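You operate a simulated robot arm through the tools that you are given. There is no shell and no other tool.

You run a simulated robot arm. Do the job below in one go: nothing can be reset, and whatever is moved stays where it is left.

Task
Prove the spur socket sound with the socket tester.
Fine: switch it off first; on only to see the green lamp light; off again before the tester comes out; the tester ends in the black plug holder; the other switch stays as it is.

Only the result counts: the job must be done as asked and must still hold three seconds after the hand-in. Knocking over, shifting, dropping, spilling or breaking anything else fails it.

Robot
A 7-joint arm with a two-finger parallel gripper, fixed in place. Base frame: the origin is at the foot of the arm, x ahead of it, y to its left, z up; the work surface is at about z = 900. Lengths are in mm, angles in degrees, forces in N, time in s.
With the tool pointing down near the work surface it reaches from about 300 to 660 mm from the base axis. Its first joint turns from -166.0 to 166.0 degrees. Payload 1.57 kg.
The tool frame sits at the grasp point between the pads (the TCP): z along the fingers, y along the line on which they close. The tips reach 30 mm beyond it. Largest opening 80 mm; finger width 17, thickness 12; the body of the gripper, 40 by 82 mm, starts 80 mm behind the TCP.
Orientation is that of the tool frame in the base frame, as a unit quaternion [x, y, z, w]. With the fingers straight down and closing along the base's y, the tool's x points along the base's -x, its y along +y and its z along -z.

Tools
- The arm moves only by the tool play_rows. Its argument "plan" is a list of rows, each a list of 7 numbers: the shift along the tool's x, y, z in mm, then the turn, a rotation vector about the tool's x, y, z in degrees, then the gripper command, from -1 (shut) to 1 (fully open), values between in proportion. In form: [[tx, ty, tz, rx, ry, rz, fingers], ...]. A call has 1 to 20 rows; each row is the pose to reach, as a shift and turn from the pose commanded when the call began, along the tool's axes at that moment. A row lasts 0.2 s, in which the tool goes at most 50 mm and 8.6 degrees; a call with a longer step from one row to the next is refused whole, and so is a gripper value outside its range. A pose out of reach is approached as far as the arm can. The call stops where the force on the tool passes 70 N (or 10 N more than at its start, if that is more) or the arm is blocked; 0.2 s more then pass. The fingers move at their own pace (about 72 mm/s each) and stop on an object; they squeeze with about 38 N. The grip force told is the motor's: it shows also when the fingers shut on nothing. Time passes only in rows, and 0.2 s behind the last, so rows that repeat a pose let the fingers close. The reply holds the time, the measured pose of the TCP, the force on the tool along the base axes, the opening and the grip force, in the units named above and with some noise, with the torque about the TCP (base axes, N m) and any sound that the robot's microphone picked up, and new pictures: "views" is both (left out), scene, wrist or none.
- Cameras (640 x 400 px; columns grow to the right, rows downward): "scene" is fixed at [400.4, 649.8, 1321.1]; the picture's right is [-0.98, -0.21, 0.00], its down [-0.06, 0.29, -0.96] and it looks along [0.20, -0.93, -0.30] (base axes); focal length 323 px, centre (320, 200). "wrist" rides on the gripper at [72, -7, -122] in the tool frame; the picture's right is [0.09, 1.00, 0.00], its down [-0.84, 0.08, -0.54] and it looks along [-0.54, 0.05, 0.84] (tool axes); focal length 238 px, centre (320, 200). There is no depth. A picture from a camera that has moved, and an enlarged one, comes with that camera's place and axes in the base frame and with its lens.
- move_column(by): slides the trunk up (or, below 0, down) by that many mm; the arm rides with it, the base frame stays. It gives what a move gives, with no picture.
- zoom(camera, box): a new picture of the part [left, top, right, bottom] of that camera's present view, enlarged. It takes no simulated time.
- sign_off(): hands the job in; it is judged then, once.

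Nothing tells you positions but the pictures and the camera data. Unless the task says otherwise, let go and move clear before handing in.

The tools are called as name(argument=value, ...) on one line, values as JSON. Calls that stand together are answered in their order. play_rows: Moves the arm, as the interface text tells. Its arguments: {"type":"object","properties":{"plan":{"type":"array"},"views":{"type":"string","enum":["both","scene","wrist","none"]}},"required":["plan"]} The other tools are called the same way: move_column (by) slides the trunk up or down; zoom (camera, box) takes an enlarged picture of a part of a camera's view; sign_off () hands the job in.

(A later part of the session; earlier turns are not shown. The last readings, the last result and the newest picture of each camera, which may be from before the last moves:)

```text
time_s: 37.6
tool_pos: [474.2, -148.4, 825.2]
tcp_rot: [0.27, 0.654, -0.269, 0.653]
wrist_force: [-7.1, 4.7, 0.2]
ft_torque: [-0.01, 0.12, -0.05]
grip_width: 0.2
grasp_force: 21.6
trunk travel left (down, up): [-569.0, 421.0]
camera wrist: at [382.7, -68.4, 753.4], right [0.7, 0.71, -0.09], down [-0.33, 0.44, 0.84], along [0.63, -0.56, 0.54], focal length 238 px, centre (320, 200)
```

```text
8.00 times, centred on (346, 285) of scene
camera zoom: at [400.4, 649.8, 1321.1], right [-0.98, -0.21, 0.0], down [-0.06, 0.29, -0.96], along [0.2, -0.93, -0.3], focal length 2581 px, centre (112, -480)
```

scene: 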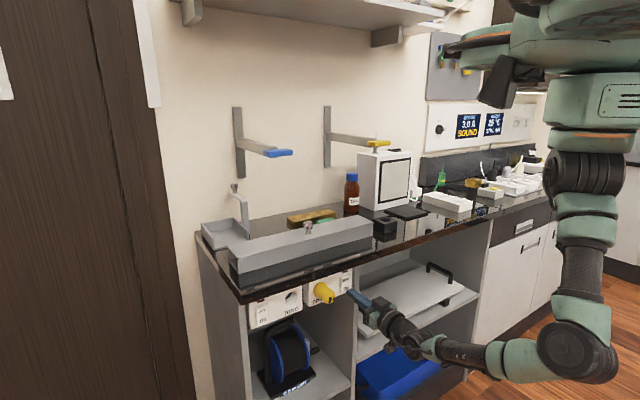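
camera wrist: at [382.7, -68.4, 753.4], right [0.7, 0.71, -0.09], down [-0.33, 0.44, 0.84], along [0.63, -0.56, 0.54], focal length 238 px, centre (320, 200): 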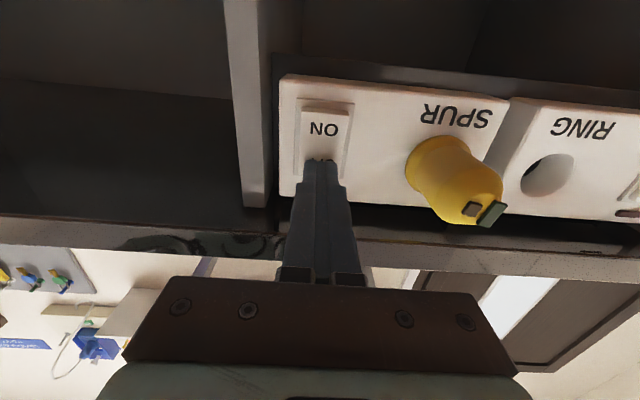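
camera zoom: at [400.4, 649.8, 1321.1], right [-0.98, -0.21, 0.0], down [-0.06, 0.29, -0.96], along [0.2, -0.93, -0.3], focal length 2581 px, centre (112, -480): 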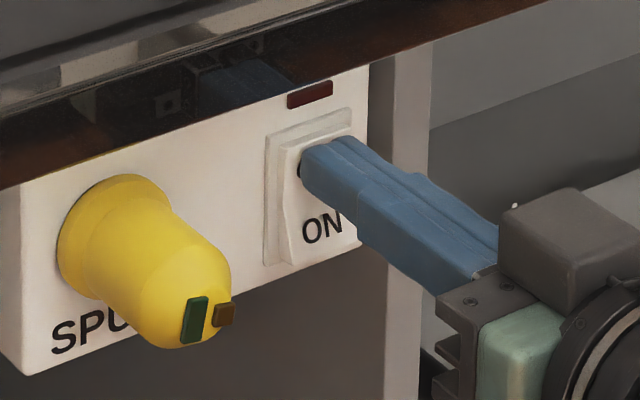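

The red and green lamps are both dark, so SPUR is off again. I'll back off, return in front of the tester and open the fingers.

play_rows(plan=[[0, 0, -20, 0, 0, 0, -1], [0, 0, -60, 0, 0, 0, -1], [0, 0, -95, 0, 0, 0, -1], [2.5, 43, -95, 0, 0, 0, 0], [5, 86.3, -95, 0, 0, 0, 0.6], [5, 86.3, -95, 0, 0, 0, 0.6], [5, 86.3, -95, 0, 0, 0, 0.6]], views="both")

zoom(camera="wrist", box=[220, 70, 420, 195])

zoom(camera="scene", box=[300, 262, 364, 312])

```text
time_s: 39.2
tool_pos: [468.5, -20.3, 820.0]
tcp_rot: [0.27, 0.654, -0.269, 0.653]
wrist_force: [-1.1, -0.8, -1.0]
ft_torque: [0.0, 0.01, 0.0]
grip_width: 64.2
grasp_force: 0.1
trunk travel left (down, up): [-569.0, 421.0]
camera wrist: at [377.8, 59.8, 747.8], right [0.7, 0.71, -0.09], down [-0.33, 0.44, 0.84], along [0.63, -0.56, 0.54], focal length 238 px, centre (320, 200)
```

scene: 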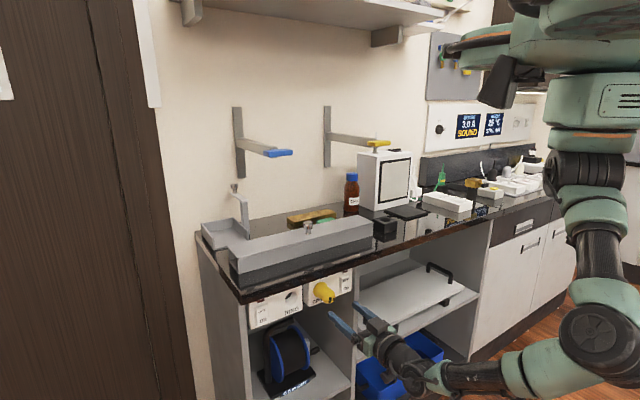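
wrist: 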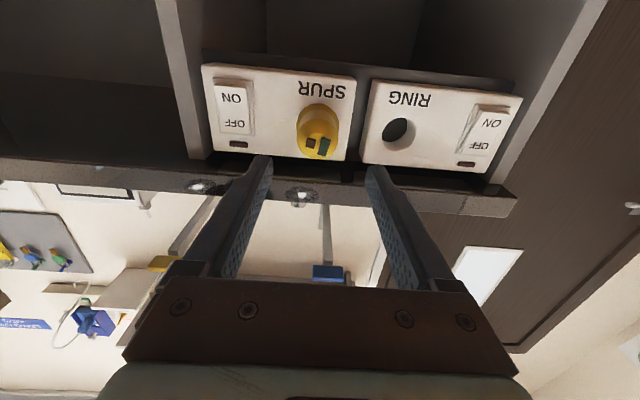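

```text
3.20 times, centred on (320, 132) of wrist
camera zoom: at [377.8, 59.8, 747.8], right [0.7, 0.71, -0.09], down [-0.33, 0.44, 0.84], along [0.63, -0.56, 0.54], focal length 763 px, centre (320, 416)
```

zoom: 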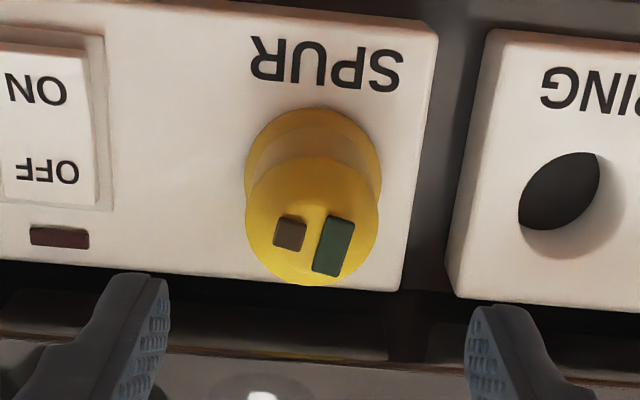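

```text
8.00 times, centred on (332, 287) of scene
camera zoom: at [400.4, 649.8, 1321.1], right [-0.98, -0.21, 0.0], down [-0.06, 0.29, -0.96], along [0.2, -0.93, -0.3], focal length 2581 px, centre (224, -496)
```

zoom: 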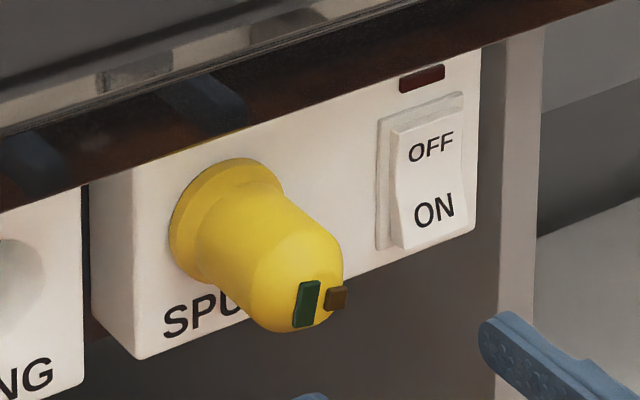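

The tester sits about 2.4 mm to one side of the hand axis. I'll correct that and move in around it to the same depth as before.

play_rows(plan=[[0, -2.4, 20, 0, 0, 0, 0.6], [0, -2.4, 45, 0, 0, 0, 0.6], [0, -2.4, 60, 0, 0, 0, 0.6], [0, -2.4, 60, 0, 0, 0, 0.6]], views="wrist")

zoom(camera="wrist", box=[220, 90, 420, 215])

zoom(camera="scene", box=[300, 262, 364, 312])

```text
time_s: 40.2
tool_pos: [509.3, -65.2, 819.5]
tcp_rot: [0.271, 0.654, -0.27, 0.653]
wrist_force: [0.0, -0.2, 0.2]
ft_torque: [-0.02, 0.01, 0.02]
grip_width: 63.9
grasp_force: 0.1
trunk travel left (down, up): [-569.0, 421.0]
camera wrist: at [418.7, 15.3, 747.6], right [0.7, 0.71, -0.09], down [-0.33, 0.44, 0.84], along [0.63, -0.56, 0.54], focal length 238 px, centre (320, 200)
```

wrist: 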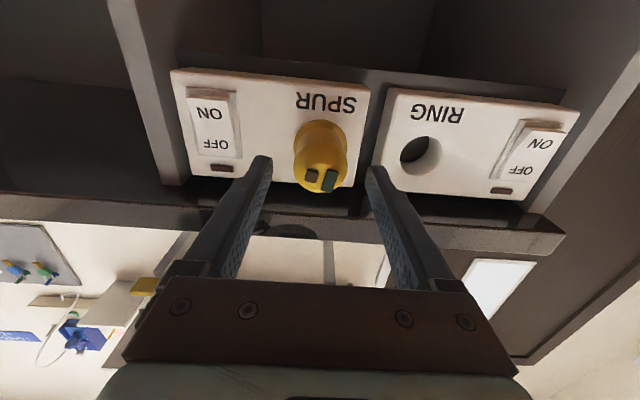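

```text
3.20 times, centred on (320, 152) of wrist
camera zoom: at [418.7, 15.3, 747.6], right [0.7, 0.71, -0.09], down [-0.33, 0.44, 0.84], along [0.63, -0.56, 0.54], focal length 763 px, centre (320, 352)
```

zoom: 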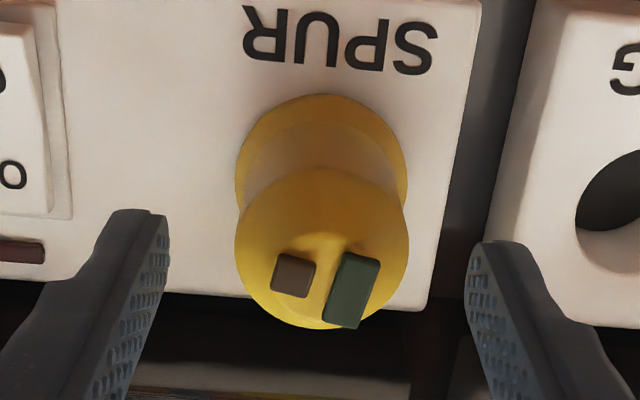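

```text
8.00 times, centred on (332, 287) of scene
camera zoom: at [400.4, 649.8, 1321.1], right [-0.98, -0.21, 0.0], down [-0.06, 0.29, -0.96], along [0.2, -0.93, -0.3], focal length 2581 px, centre (224, -496)
```

zoom: 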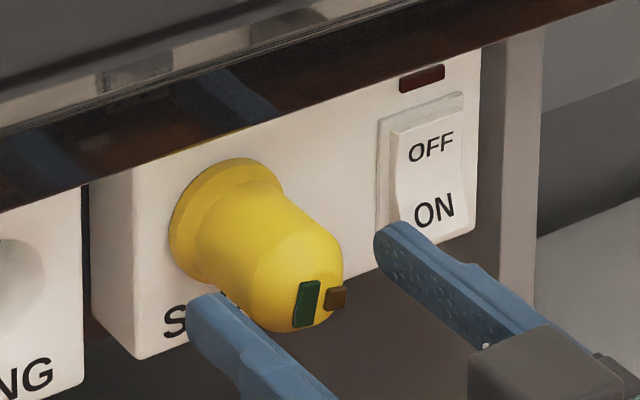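

The tester is centred between the fingers. I'll go in the last 26 mm and close.

play_rows(plan=[[0, 0, 13, 0, 0, 0, 0.6], [0, 0, 25, 0, 0, 0, 0.6], [0, 0, 25, 0, 0, 0, 0.2], [0, 0, 25, 0, 0, 0, -0.2], [0, 0, 25, 0, 0, 0, -1], [0, 0, 25, 0, 0, 0, -1], [0, 0, 25, 0, 0, 0, -1]], views="wrist")

zoom(camera="wrist", box=[220, 90, 420, 215])

zoom(camera="scene", box=[300, 262, 364, 312])

```text
time_s: 41.8
tool_pos: [527.3, -81.7, 820.8]
tcp_rot: [0.27, 0.654, -0.27, 0.653]
wrist_force: [0.7, -0.4, 0.6]
ft_torque: [0.01, 0.02, -0.01]
grip_width: 40.3
grasp_force: 37.8
trunk travel left (down, up): [-569.0, 421.0]
camera wrist: at [436.0, -2.2, 748.2], right [0.7, 0.7, -0.09], down [-0.33, 0.44, 0.84], along [0.63, -0.56, 0.54], focal length 238 px, centre (320, 200)
```

wrist: 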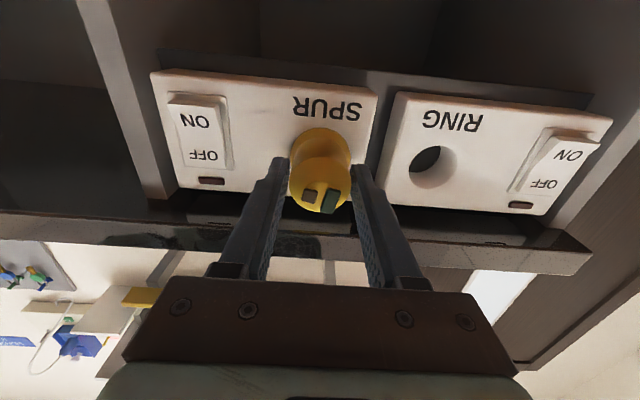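

```text
3.20 times, centred on (320, 152) of wrist
camera zoom: at [436.0, -2.2, 748.2], right [0.7, 0.7, -0.09], down [-0.33, 0.44, 0.84], along [0.63, -0.56, 0.54], focal length 763 px, centre (320, 352)
```

zoom: 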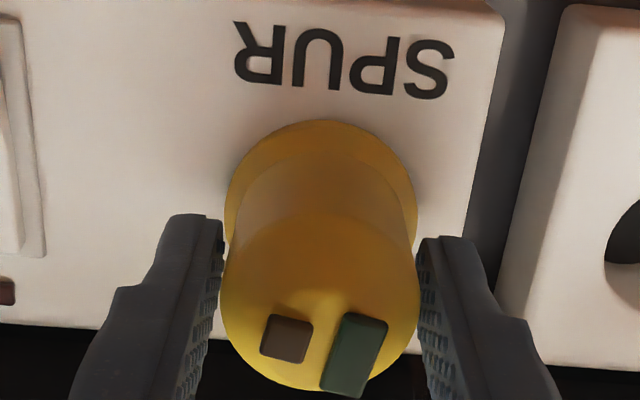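

```text
8.00 times, centred on (332, 287) of scene
camera zoom: at [400.4, 649.8, 1321.1], right [-0.98, -0.21, 0.0], down [-0.06, 0.29, -0.96], along [0.2, -0.93, -0.3], focal length 2581 px, centre (224, -496)
```

zoom: 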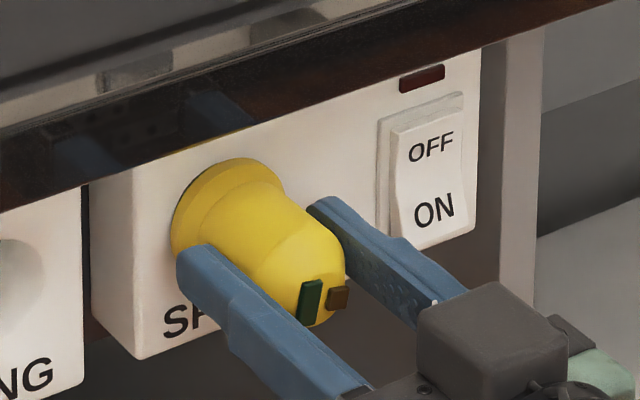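

The tester is gripped again and the switch is off. I'll pull it straight out.

play_rows(plan=[[0, 0, -4, 0, 0, 0, -1], [0, 0, -10, 0, 0, 0, -1], [0, 0, -20, 0, 0, 0, -1], [0, 0, -35, 0, 0, 0, -1], [0, 0, -60, 0, 0, 0, -1], [0, 0, -90, 0, 0, 0, -1], [0, 0, -90, 0, 0, 0, -1]], views="both")

zoom(camera="scene", box=[296, 260, 376, 320])

zoom(camera="wrist", box=[220, 70, 420, 195])

```text
time_s: 43.4
tool_pos: [462.2, -19.8, 821.4]
tcp_rot: [0.27, 0.654, -0.27, 0.653]
wrist_force: [0.5, -0.3, 0.0]
ft_torque: [0.0, 0.03, 0.0]
grip_width: 40.6
grasp_force: 38.0
trunk travel left (down, up): [-569.0, 421.0]
camera wrist: at [371.3, 61.1, 749.3], right [0.7, 0.71, -0.09], down [-0.33, 0.44, 0.84], along [0.63, -0.56, 0.54], focal length 238 px, centre (320, 200)
```

scene: 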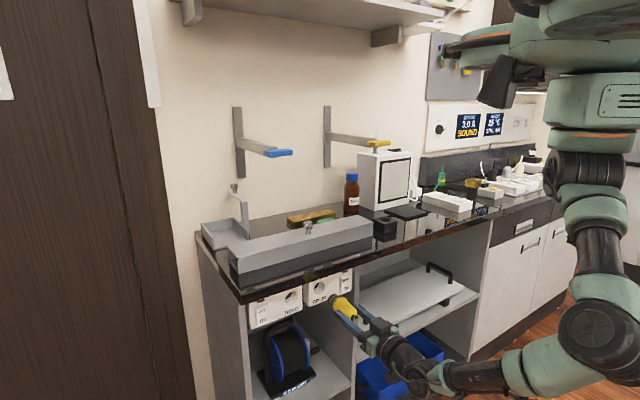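
wrist: 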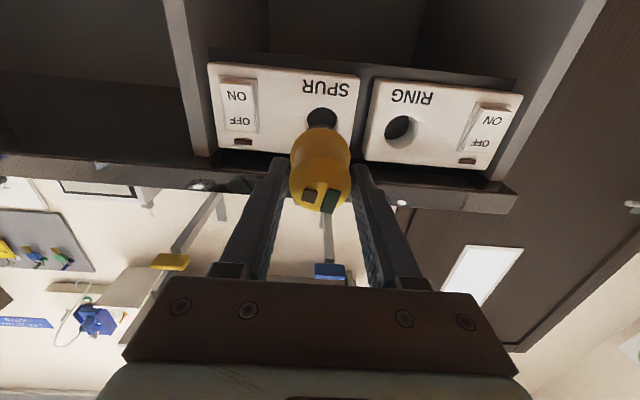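

```text
6.67 times, centred on (336, 290) of scene
camera zoom: at [400.4, 649.8, 1321.1], right [-0.98, -0.21, 0.0], down [-0.06, 0.29, -0.96], along [0.2, -0.93, -0.3], focal length 2151 px, centre (213, -400)
```

zoom: 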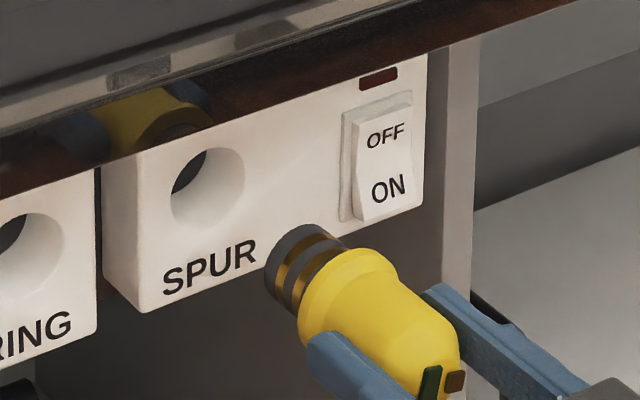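

```text
3.20 times, centred on (320, 132) of wrist
camera zoom: at [371.3, 61.1, 749.3], right [0.7, 0.71, -0.09], down [-0.33, 0.44, 0.84], along [0.63, -0.56, 0.54], focal length 763 px, centre (320, 416)
```

zoom: 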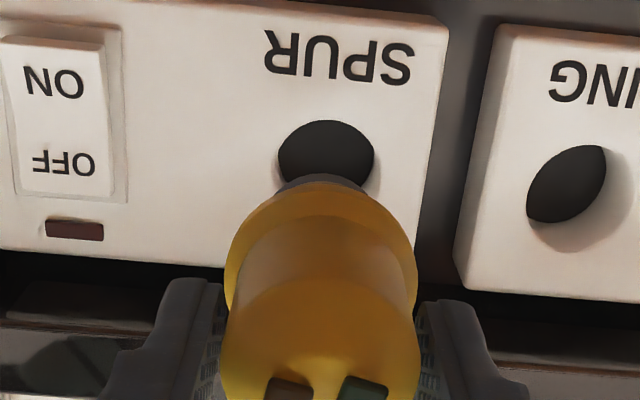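

The tester is out and SPUR stays off. Before carrying it to the holder I need the exact position of the holder and of the yellow-ended wall bracket above it.

zoom(camera="scene", box=[310, 95, 438, 175])

zoom(camera="scene", box=[340, 195, 436, 255])

zoom(camera="wrist", box=[100, 180, 240, 310])

```text
5.00 times, centred on (374, 135) of scene
camera zoom: at [400.4, 649.8, 1321.1], right [-0.98, -0.21, 0.0], down [-0.06, 0.29, -0.96], along [0.2, -0.93, -0.3], focal length 1613 px, centre (50, 525)
```

zoom: 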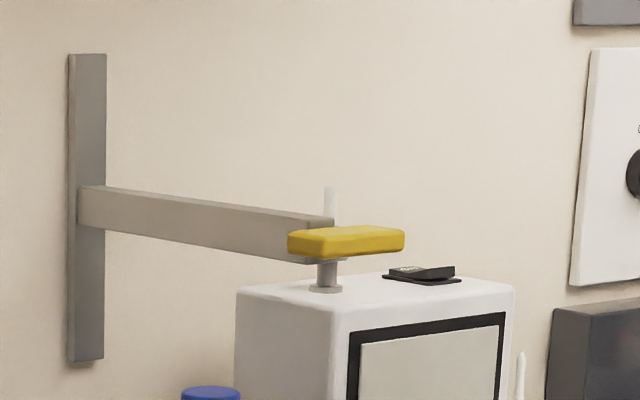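

```text
6.67 times, centred on (388, 225) of scene
camera zoom: at [400.4, 649.8, 1321.1], right [-0.98, -0.21, 0.0], down [-0.06, 0.29, -0.96], along [0.2, -0.93, -0.3], focal length 2151 px, centre (-133, 33)
```

zoom: 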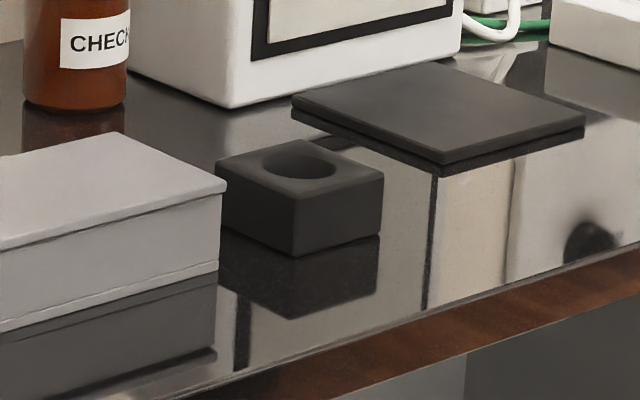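

```text
3.08 times, centred on (170, 245) of wrist
camera zoom: at [371.3, 61.1, 749.3], right [0.7, 0.71, -0.09], down [-0.33, 0.44, 0.84], along [0.63, -0.56, 0.54], focal length 733 px, centre (782, 62)
```

zoom: 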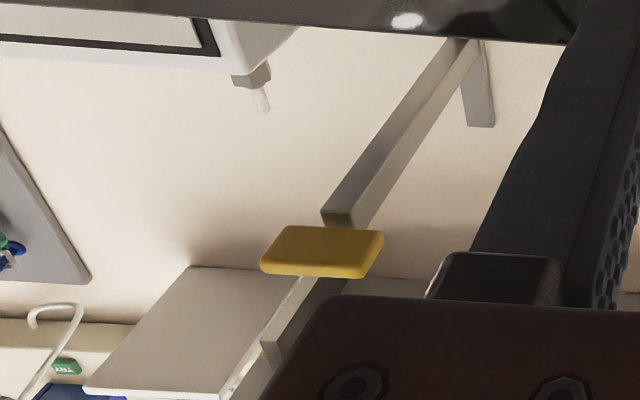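

The bracket's yellow end sits at about e 7, n -604, z 1188, right behind the space above the holder (e 2, n -555). A vertical wrist would nearly touch it, so I'll stand the tester on the bench and regrip it with the hand tilted 45°. First I turn it upright in front of the bench.

play_rows(plan=[[-23, -14, 0.8, 0, 8.2, 0, -1], [-46, -28, 1.7, 0, 16.4, 0, -1], [-69, -42, 2.5, 0, 24.5, 0, -1], [-92, -55.5, 3.3, 0, 32.7, 0, -1], [-115, -69.5, 4.2, 0, 40.9, 0, -1], [-138, -83.5, 5, 0, 49.1, 0, -1], [-161, -97, 5.9, 0, 57.3, 0, -1], [-184, -111, 6.7, 0, 65.5, 0, -1], [-207, -125, 7.5, 0, 73.6, 0, -1], [-230, -139, 8.4, 0, 81.8, 0, -1], [-253.6, -152.8, 9.2, 0, 90, 0, -1], [-253.6, -152.8, 9.2, 0, 90, 0, -1]], views="both")

zoom(camera="scene", box=[360, 160, 440, 240])

```text
time_s: 46.0
tool_pos: [362.9, -134.3, 1073.2]
tcp_rot: [0.382, 0.924, 0.001, -0.002]
wrist_force: [0.5, 0.1, 0.0]
ft_torque: [-0.01, -0.03, -0.01]
grip_width: 40.0
grasp_force: 38.0
trunk travel left (down, up): [-569.0, 421.0]
camera wrist: at [307.0, -90.1, 1195.5], right [0.64, 0.77, 0.0], down [0.65, -0.54, 0.54], along [0.41, -0.34, -0.84], focal length 238 px, centre (320, 200)
```

scene: 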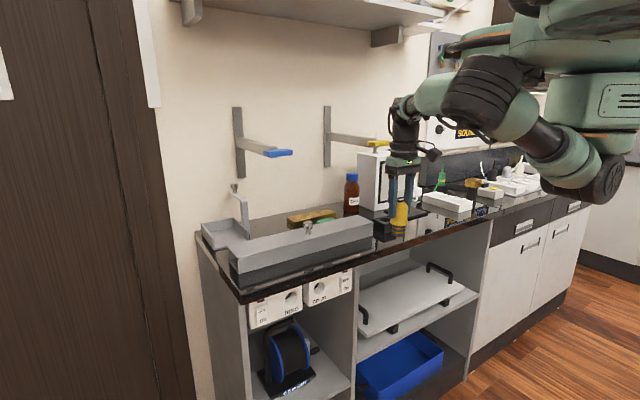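
wrist: 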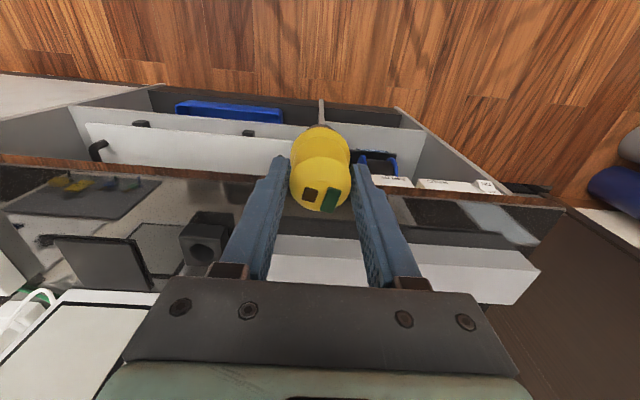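

```text
5.00 times, centred on (400, 200) of scene
camera zoom: at [400.4, 649.8, 1321.1], right [-0.98, -0.21, 0.0], down [-0.06, 0.29, -0.96], along [0.2, -0.93, -0.3], focal length 1613 px, centre (-80, 200)
```

zoom: 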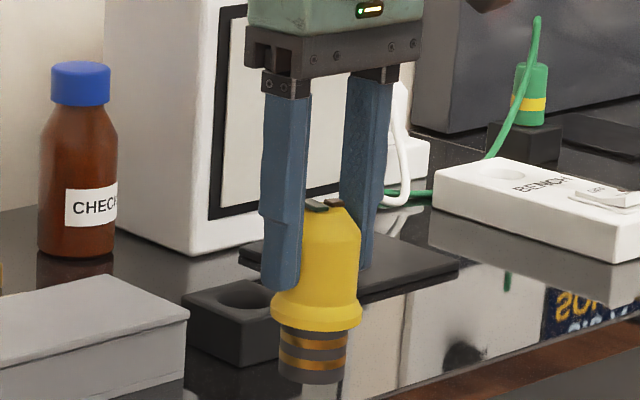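

The tester hangs upright. I'll carry it over a clear spot near the bench edge (e 160, n -483) and lower it to just above the surface.

play_rows(plan=[[-44, 0, 0, 0, 0, 0, -1], [-88, 0, 0, 0, 0, 0, -1], [-131, 0, 0, 0, 0, 0, -1], [-131, 0, 30, 0, 0, 0, -1], [-131, 0, 60, 0, 0, 0, -1], [-131, 0, 80, 0, 0, 0, -1], [-131, 0, 86, 0, 0, 0, -1], [-131, 0, 86, 0, 0, 0, -1]], views="both")

zoom(camera="scene", box=[330, 205, 394, 269])

```text
time_s: 47.8
tool_pos: [455.0, -230.1, 986.5]
tcp_rot: [0.382, 0.924, 0.0, -0.001]
wrist_force: [0.1, -0.7, -0.4]
ft_torque: [-0.02, -0.01, 0.01]
grip_width: 40.1
grasp_force: 37.5
trunk travel left (down, up): [-569.0, 421.0]
camera wrist: at [398.4, -183.9, 1108.9], right [0.64, 0.77, 0.0], down [0.65, -0.54, 0.54], along [0.42, -0.34, -0.84], focal length 238 px, centre (320, 200)
```

scene: 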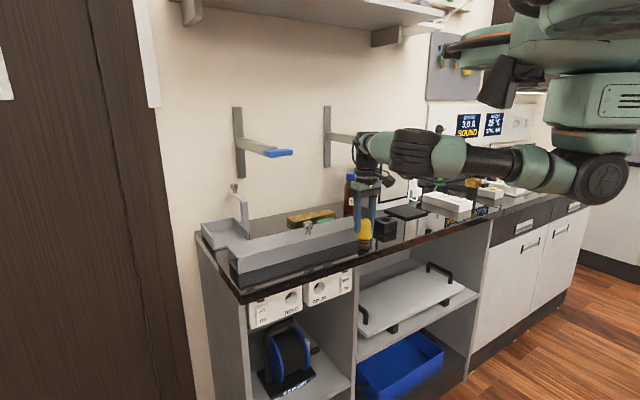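
wrist: 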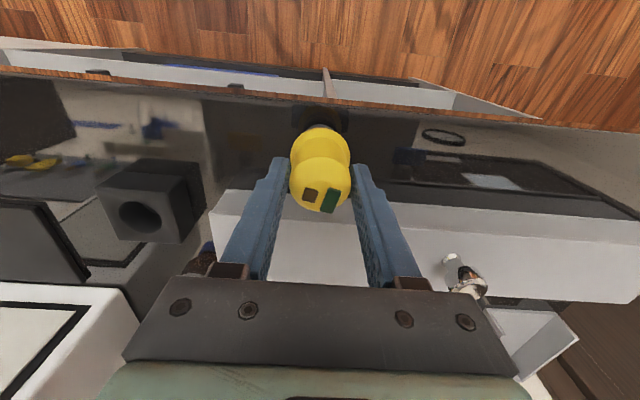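

```text
6.25 times, centred on (362, 237) of scene
camera zoom: at [400.4, 649.8, 1321.1], right [-0.98, -0.21, 0.0], down [-0.06, 0.29, -0.96], along [0.2, -0.93, -0.3], focal length 2016 px, centre (58, -31)
```

zoom: 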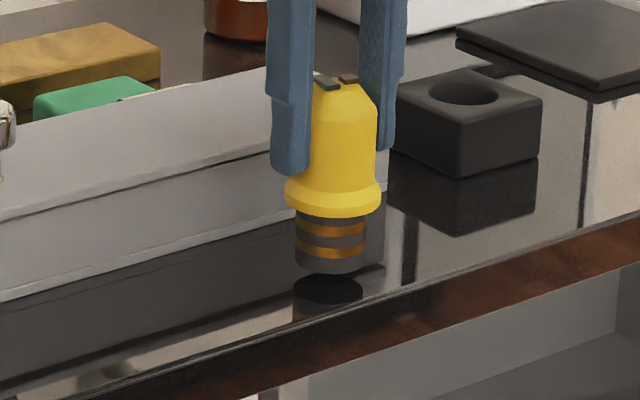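

The barrel is a few mm above the bench with room to the edge. I'll lower until light contact.

play_rows(plan=[[0, 0, 4, 0, 0, 0, -1], [0, 0, 6, 0, 0, 0, -1], [0, 0, 7, 0, 0, 0, -1], [0, 0, 7, 0, 0, 0, -1]], views="none")

zoom(camera="scene", box=[340, 225, 384, 269])

```text
time_s: 48.8
tool_pos: [454.4, -226.3, 981.0]
tcp_rot: [0.381, 0.924, 0.0, 0.0]
wrist_force: [0.1, -0.5, -1.0]
ft_torque: [0.01, 0.01, -0.01]
grip_width: 39.8
grasp_force: 38.5
trunk travel left (down, up): [-569.0, 421.0]
```

```text
9.09 times, centred on (362, 247) of scene
camera zoom: at [400.4, 649.8, 1321.1], right [-0.98, -0.21, 0.0], down [-0.06, 0.29, -0.96], along [0.2, -0.93, -0.3], focal length 2933 px, centre (-62, -227)
```

zoom: 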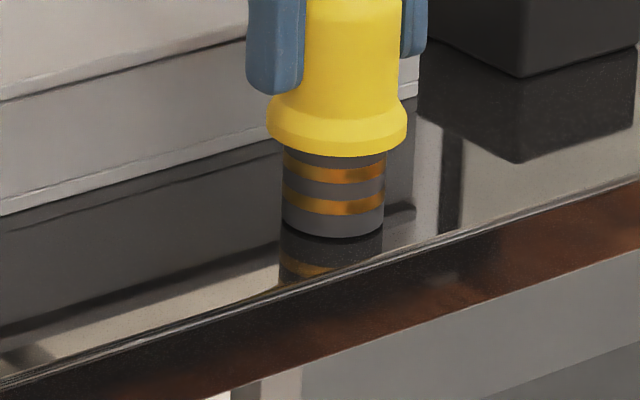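

It is nearly touching. One more mm at a time.

play_rows(plan=[[0, 0, 0.7, 0, 0, 0, -1], [0, 0, 1.4, 0, 0, 0, -1], [0, 0, 1.4, 0, 0, 0, -1]], views="none")

zoom(camera="scene", box=[340, 225, 384, 269])

```text
time_s: 49.6
tool_pos: [454.6, -226.0, 979.3]
tcp_rot: [0.382, 0.924, 0.001, 0.0]
wrist_force: [-0.5, 0.1, -0.4]
ft_torque: [0.0, 0.01, 0.0]
grip_width: 39.9
grasp_force: 38.1
trunk travel left (down, up): [-569.0, 421.0]
```

```text
9.09 times, centred on (362, 247) of scene
camera zoom: at [400.4, 649.8, 1321.1], right [-0.98, -0.21, 0.0], down [-0.06, 0.29, -0.96], along [0.2, -0.93, -0.3], focal length 2933 px, centre (-62, -227)
```

zoom: 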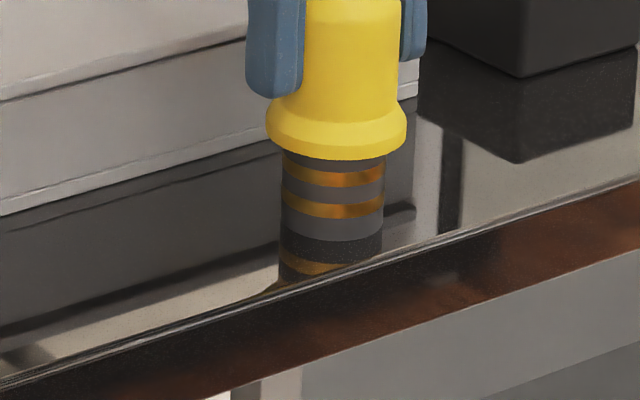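

The barrel now meets its reflection. One last small step will confirm contact, then I release.

play_rows(plan=[[0, 0, 0.8, 0, 0, 0, -1], [0, 0, 0.8, 0, 0, 0, -1]], views="none")

```text
time_s: 50.2
tool_pos: [454.0, -225.9, 979.8]
tcp_rot: [0.381, 0.924, 0.0, 0.001]
wrist_force: [-0.7, -0.9, 6.5]
ft_torque: [-0.02, 0.08, 0.01]
grip_width: 39.7
grasp_force: 38.4
trunk travel left (down, up): [-569.0, 421.0]
```

Contact confirmed at 6.5 N. I'll release gently and rise.

play_rows(plan=[[0, 0, -0.6, 0, 0, 0, -1], [0, 0, -0.6, 0, 0, 0, 0.1], [0, 0, -0.6, 0, 0, 0, 0.3], [0, 0, -0.6, 0, 0, 0, 0.6], [0, 0, -0.6, 0, 0, 0, 0.6], [0, 0, -15, 0, 0, 0, 0.6], [0, 0, -50, 0, 0, 0, 0.6], [0, 0, -95, 0, 0, 0, 0.6], [0, 0, -95, 0, 0, 0, 0.6]], views="both")

zoom(camera="scene", box=[330, 205, 394, 269])

zoom(camera="wrist", box=[70, 90, 390, 290])

```text
time_s: 52.2
tool_pos: [454.8, -225.6, 1075.6]
tcp_rot: [0.382, 0.924, 0.0, -0.001]
wrist_force: [0.6, -0.2, 0.6]
ft_torque: [0.0, 0.01, 0.0]
grip_width: 63.7
grasp_force: 0.0
trunk travel left (down, up): [-569.0, 421.0]
camera wrist: at [398.5, -180.0, 1196.3], right [0.64, 0.77, 0.0], down [0.65, -0.54, 0.54], along [0.42, -0.34, -0.84], focal length 238 px, centre (320, 200)
```

scene: 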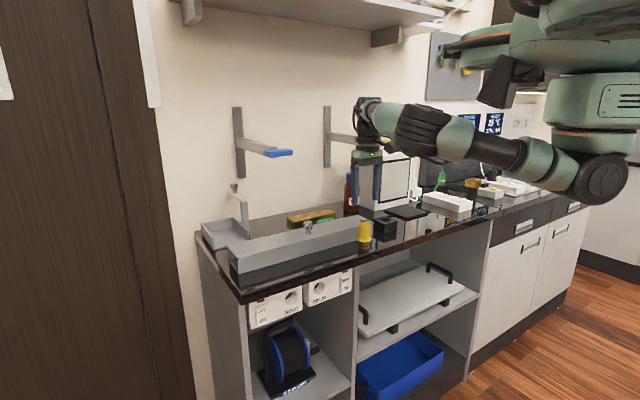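
wrist: 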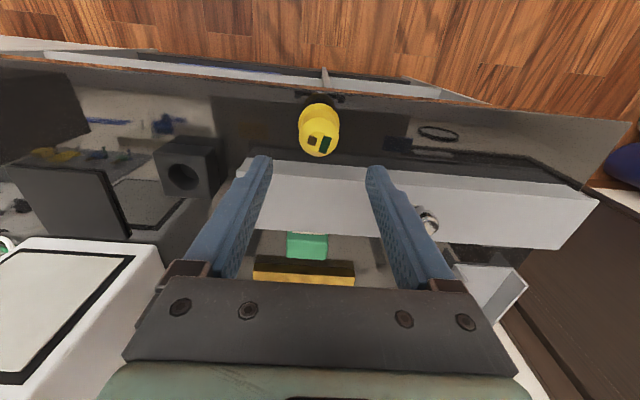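

```text
6.25 times, centred on (362, 237) of scene
camera zoom: at [400.4, 649.8, 1321.1], right [-0.98, -0.21, 0.0], down [-0.06, 0.29, -0.96], along [0.2, -0.93, -0.3], focal length 2016 px, centre (58, -31)
```

zoom: 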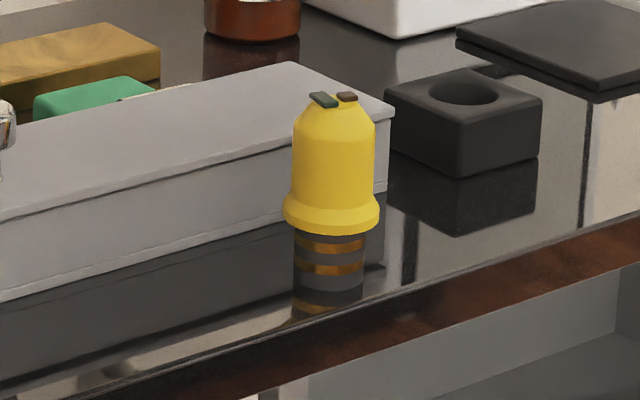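

```text
2.00 times, centred on (230, 190) of wrist
camera zoom: at [398.5, -180.0, 1196.3], right [0.64, 0.77, 0.0], down [0.65, -0.54, 0.54], along [0.42, -0.34, -0.84], focal length 477 px, centre (500, 220)
```

zoom: 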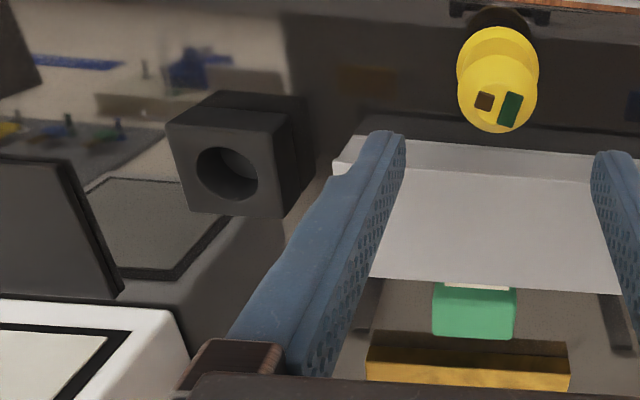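

The tester stands upright on the bench. I'll tilt the hand to 45° and back off in front of it.

play_rows(plan=[[15, 0, 0, 0, -7.5, 0, 0.6], [31, 0, 5, 0, -15, 0, 0.6], [46, 0, 11, 0, -22.5, 0, 0.6], [61, 0, 18, 0, -30, 0, 0.6], [76, 0, 24, 0, -37.5, 0, 0.6], [91, 0, 31, 0, -45, 0, 0.6], [91, 0, 31, 0, -45, 0, 0.6]], views="both")

zoom(camera="wrist", box=[220, 90, 420, 215])

zoom(camera="scene", box=[330, 185, 426, 265])

```text
time_s: 53.8
tool_pos: [397.0, -164.7, 1043.2]
tcp_rot: [0.353, 0.854, -0.147, 0.353]
wrist_force: [-0.6, -0.2, 0.0]
ft_torque: [-0.01, 0.01, 0.02]
grip_width: 64.0
grasp_force: 0.0
out of reach, approached as far as the arm can: row 6, 7
trunk travel left (down, up): [-569.0, 421.0]
camera wrist: at [293.6, -73.2, 1078.8], right [0.66, 0.75, -0.07], down [0.2, -0.09, 0.97], along [0.72, -0.66, -0.21], focal length 238 px, centre (320, 200)
```

scene: 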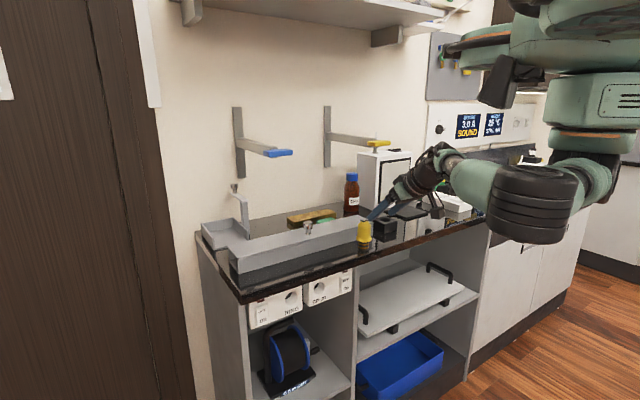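
wrist: 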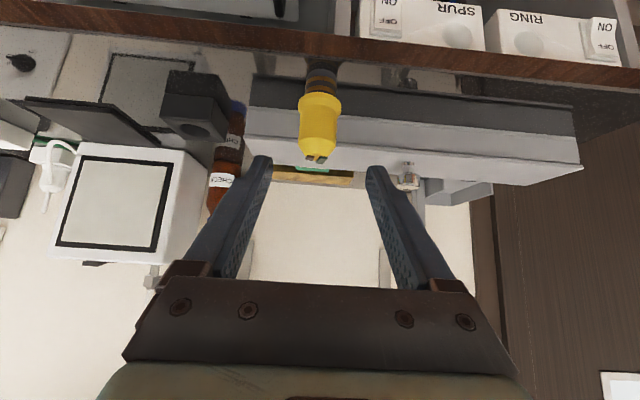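

```text
3.20 times, centred on (320, 152) of wrist
camera zoom: at [293.6, -73.2, 1078.8], right [0.66, 0.75, -0.07], down [0.2, -0.09, 0.97], along [0.72, -0.66, -0.21], focal length 763 px, centre (320, 352)
```

zoom: 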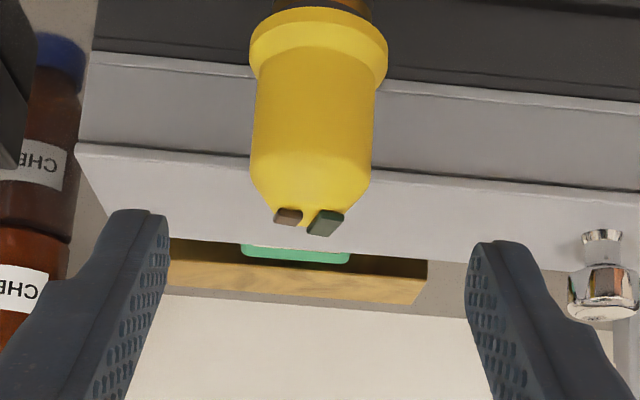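

```text
5.00 times, centred on (378, 225) of scene
camera zoom: at [400.4, 649.8, 1321.1], right [-0.98, -0.21, 0.0], down [-0.06, 0.29, -0.96], along [0.2, -0.93, -0.3], focal length 1613 px, centre (30, 75)
```

zoom: 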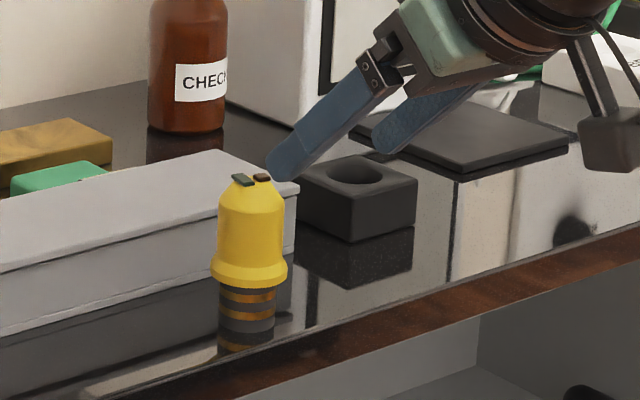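

The hand is tilted 45° with the tester nearly centred. The reach note was marginal. I'll approach partway along the tool axis with a small correction and check.

play_rows(plan=[[4.5, -3, 20, 0, 0, 0, 0.6], [4.5, -3, 45, 0, 0, 0, 0.6], [4.5, -3, 60, 0, 0, 0, 0.6], [4.5, -3, 60, 0, 0, 0, 0.6]], views="both")

zoom(camera="wrist", box=[220, 90, 420, 215])

zoom(camera="scene", box=[330, 200, 410, 265])

```text
time_s: 54.8
tool_pos: [421.3, -193.2, 998.4]
tcp_rot: [0.353, 0.854, -0.145, 0.353]
wrist_force: [0.0, -0.5, -0.5]
ft_torque: [0.0, -0.03, -0.01]
grip_width: 63.8
grasp_force: 0.0
trunk travel left (down, up): [-569.0, 421.0]
camera wrist: at [319.6, -102.7, 1032.6], right [0.66, 0.75, -0.06], down [0.2, -0.09, 0.97], along [0.73, -0.65, -0.21], focal length 238 px, centre (320, 200)
```

scene: 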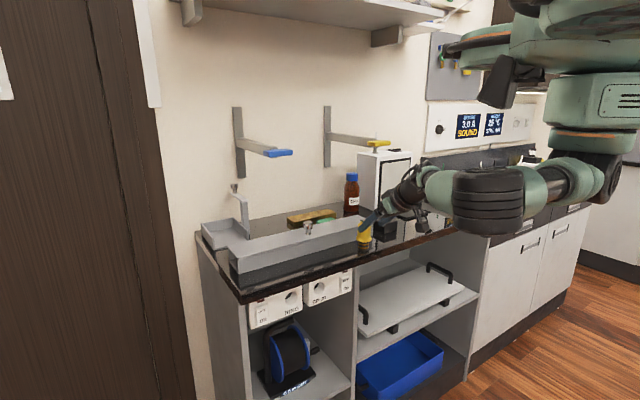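
wrist: 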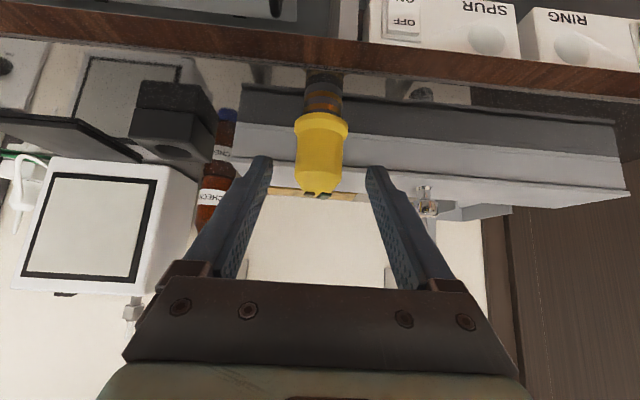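

```text
3.20 times, centred on (320, 152) of wrist
camera zoom: at [319.6, -102.7, 1032.6], right [0.66, 0.75, -0.06], down [0.2, -0.09, 0.97], along [0.73, -0.65, -0.21], focal length 763 px, centre (320, 352)
```

zoom: 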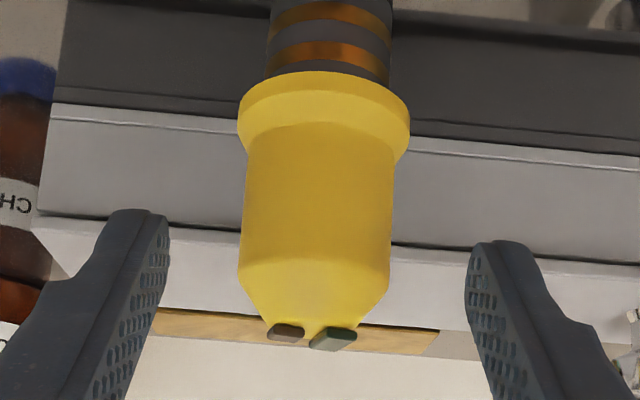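

```text
6.15 times, centred on (370, 232) of scene
camera zoom: at [400.4, 649.8, 1321.1], right [-0.98, -0.21, 0.0], down [-0.06, 0.29, -0.96], along [0.2, -0.93, -0.3], focal length 1986 px, centre (12, 0)
```

zoom: 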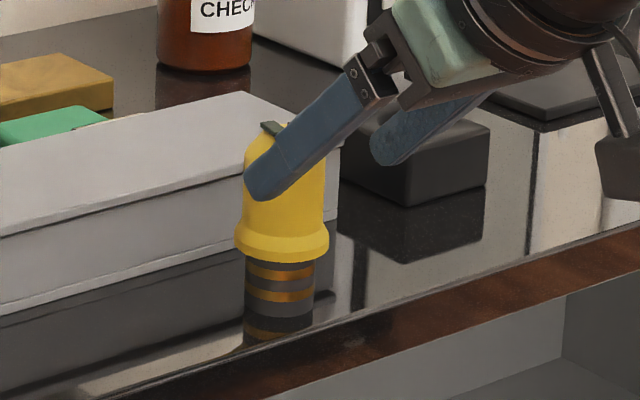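

Tracking is good now. I'll move the remaining 52 mm to straddle the body just above the flange.

play_rows(plan=[[-1, -1.2, 18, 0, 0, 0, 0.6], [-2.4, -1.2, 36, 0, 0, 0, 0.6], [-3.6, -1.2, 52.3, 0, 0, 0, 0.6], [-3.6, -1.2, 52.3, 0, 0, 0, 0.6]], views="both")

zoom(camera="wrist", box=[220, 90, 420, 215])

zoom(camera="scene", box=[330, 200, 410, 265])

```text
time_s: 55.8
tool_pos: [448.7, -223.2, 964.1]
tcp_rot: [0.353, 0.854, -0.146, 0.354]
wrist_force: [0.4, 0.3, 0.4]
ft_torque: [0.03, -0.02, -0.01]
grip_width: 63.8
grasp_force: 0.0
trunk travel left (down, up): [-569.0, 421.0]
camera wrist: at [347.0, -131.7, 998.1], right [0.66, 0.75, -0.06], down [0.2, -0.09, 0.97], along [0.73, -0.65, -0.21], focal length 238 px, centre (320, 200)
```

scene: 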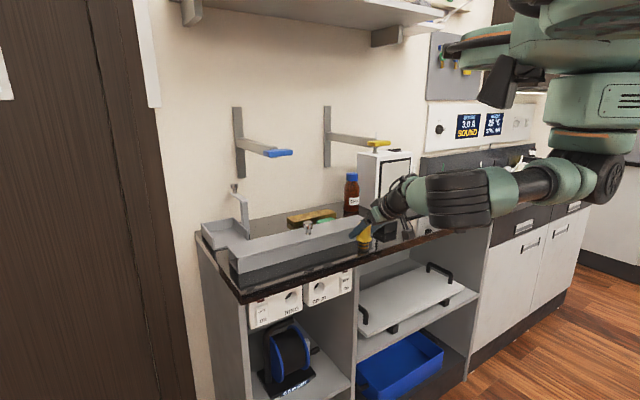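
wrist: 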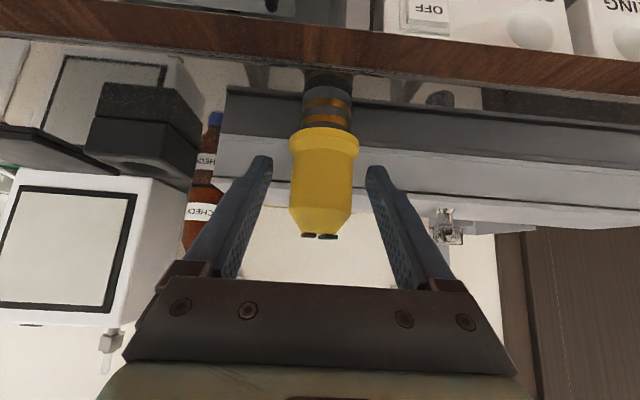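

```text
3.20 times, centred on (320, 152) of wrist
camera zoom: at [347.0, -131.7, 998.1], right [0.66, 0.75, -0.06], down [0.2, -0.09, 0.97], along [0.73, -0.65, -0.21], focal length 763 px, centre (320, 352)
```

zoom: 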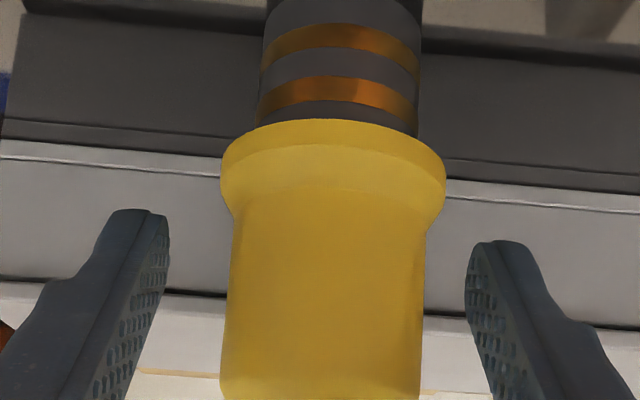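

```text
6.15 times, centred on (370, 232) of scene
camera zoom: at [400.4, 649.8, 1321.1], right [-0.98, -0.21, 0.0], down [-0.06, 0.29, -0.96], along [0.2, -0.93, -0.3], focal length 1986 px, centre (12, 0)
```

zoom: 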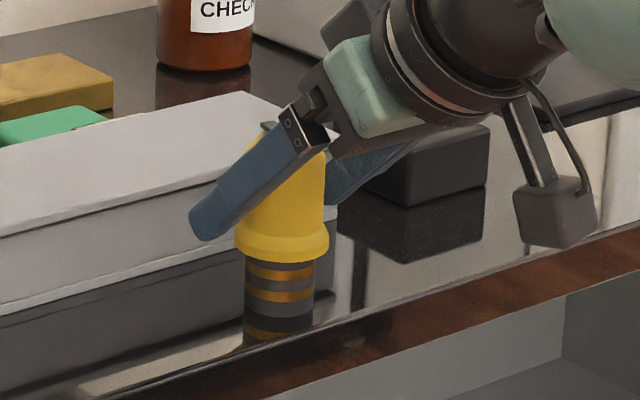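

The fingers straddle the body with the tip edges just above the flange. I'll rise 3 mm for margin and close.

play_rows(plan=[[-2.1, 0.5, -2.1, 0, 0, 0, 0.6], [-2.1, 0.5, -2.1, 0, 0, 0, 0.2], [-2.1, 0.5, -2.1, 0, 0, 0, -0.1], [-2.1, 0.5, -2.1, 0, 0, 0, -1], [-2.1, 0.5, -2.1, 0, 0, 0, -1], [-2.1, 0.5, -2.1, 0, 0, 0, -1]], views="wrist")

zoom(camera="wrist", box=[220, 90, 420, 250])

zoom(camera="scene", box=[330, 200, 410, 265])

```text
time_s: 57.2
tool_pos: [449.2, -223.4, 966.6]
tcp_rot: [0.354, 0.854, -0.146, 0.352]
wrist_force: [-0.1, 0.5, -0.2]
ft_torque: [0.0, -0.02, -0.03]
grip_width: 40.9
grasp_force: 38.3
trunk travel left (down, up): [-569.0, 421.0]
camera wrist: at [347.3, -131.8, 1001.3], right [0.66, 0.75, -0.06], down [0.2, -0.09, 0.97], along [0.73, -0.65, -0.21], focal length 238 px, centre (320, 200)
```

wrist: 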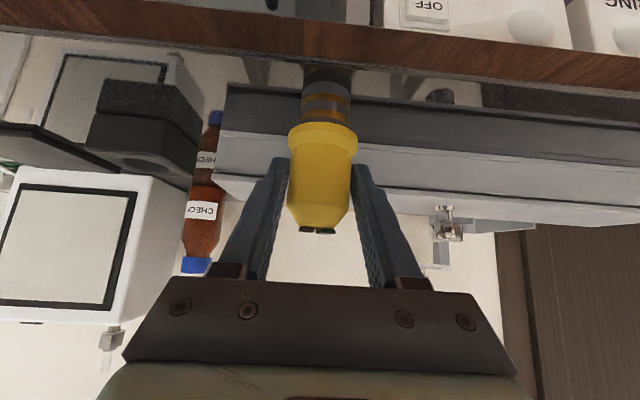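

```text
2.50 times, centred on (320, 170) of wrist
camera zoom: at [347.3, -131.8, 1001.3], right [0.66, 0.75, -0.06], down [0.2, -0.09, 0.97], along [0.73, -0.65, -0.21], focal length 596 px, centre (320, 275)
```

zoom: 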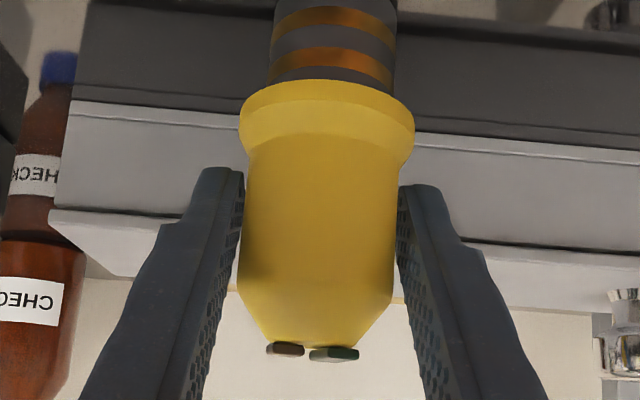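

```text
6.15 times, centred on (370, 232) of scene
camera zoom: at [400.4, 649.8, 1321.1], right [-0.98, -0.21, 0.0], down [-0.06, 0.29, -0.96], along [0.2, -0.93, -0.3], focal length 1986 px, centre (12, 0)
```

zoom: 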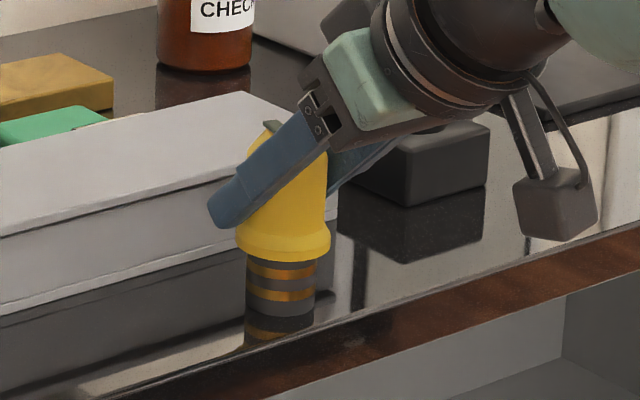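

Gripped firmly at 40.9 mm. I'll lift 90 mm, then carry the tester along the bench towards the holder, staying in front of it for now.

play_rows(plan=[[-4, 0, -4, 0, 0, 0, -1], [-25, 0, -25, 0, 0, 0, -1], [-45, 0, -45, 0, 0, 0, -1], [-63.6, 0, -63.7, 0, 0, 0, -1], [-63.6, -40, -63.7, 0, 0, 0, -1], [-63.6, -80, -63.7, 0, 0, 0, -1], [-63.6, -120, -63.7, 0, 0, 0, -1], [-63.6, -157, -63.7, 0, 0, 0, -1], [-63.6, -157, -63.7, 0, 0, 0, -1]], views="both")

zoom(camera="scene", box=[350, 170, 446, 250])

zoom(camera="wrist", box=[200, 60, 440, 210])

```text
time_s: 59.2
tool_pos: [338.5, -333.0, 1056.0]
tcp_rot: [0.353, 0.854, -0.146, 0.353]
wrist_force: [-0.1, 0.3, 0.0]
ft_torque: [-0.01, 0.0, 0.02]
grip_width: 40.9
grasp_force: 37.8
trunk travel left (down, up): [-569.0, 421.0]
camera wrist: at [235.5, -243.1, 1091.0], right [0.66, 0.75, -0.06], down [0.2, -0.09, 0.97], along [0.73, -0.65, -0.21], focal length 238 px, centre (320, 200)
```

scene: 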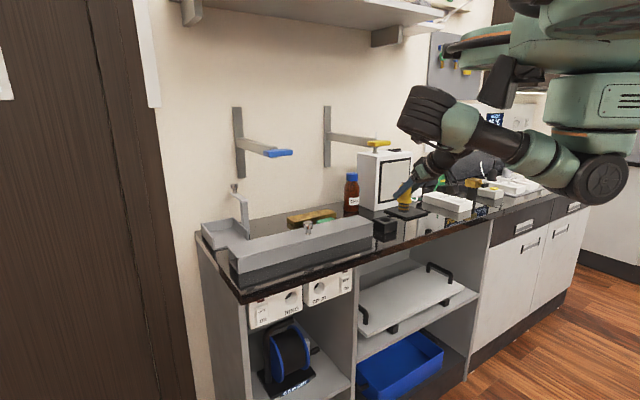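
wrist: 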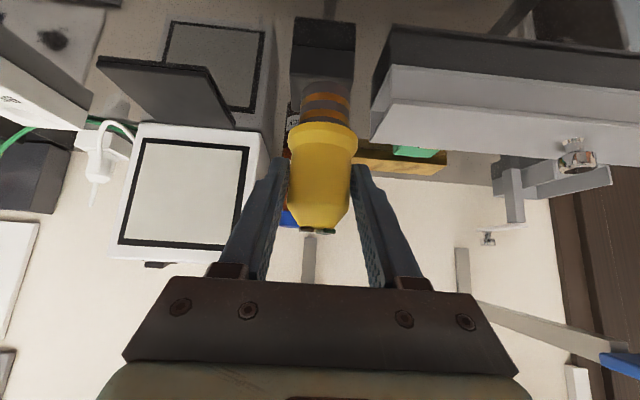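

```text
5.00 times, centred on (398, 210) of scene
camera zoom: at [400.4, 649.8, 1321.1], right [-0.98, -0.21, 0.0], down [-0.06, 0.29, -0.96], along [0.2, -0.93, -0.3], focal length 1613 px, centre (-70, 150)
```

zoom: 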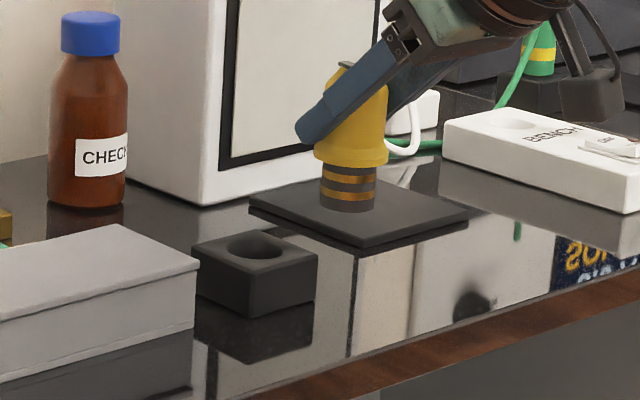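

```text
2.67 times, centred on (320, 135) of wrist
camera zoom: at [235.5, -243.1, 1091.0], right [0.66, 0.75, -0.06], down [0.2, -0.09, 0.97], along [0.73, -0.65, -0.21], focal length 636 px, centre (320, 373)
```

zoom: 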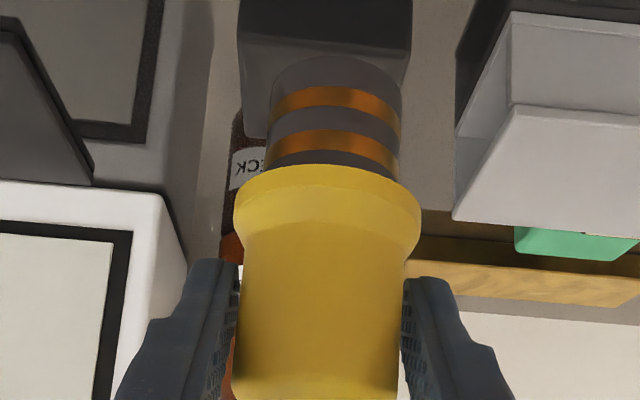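

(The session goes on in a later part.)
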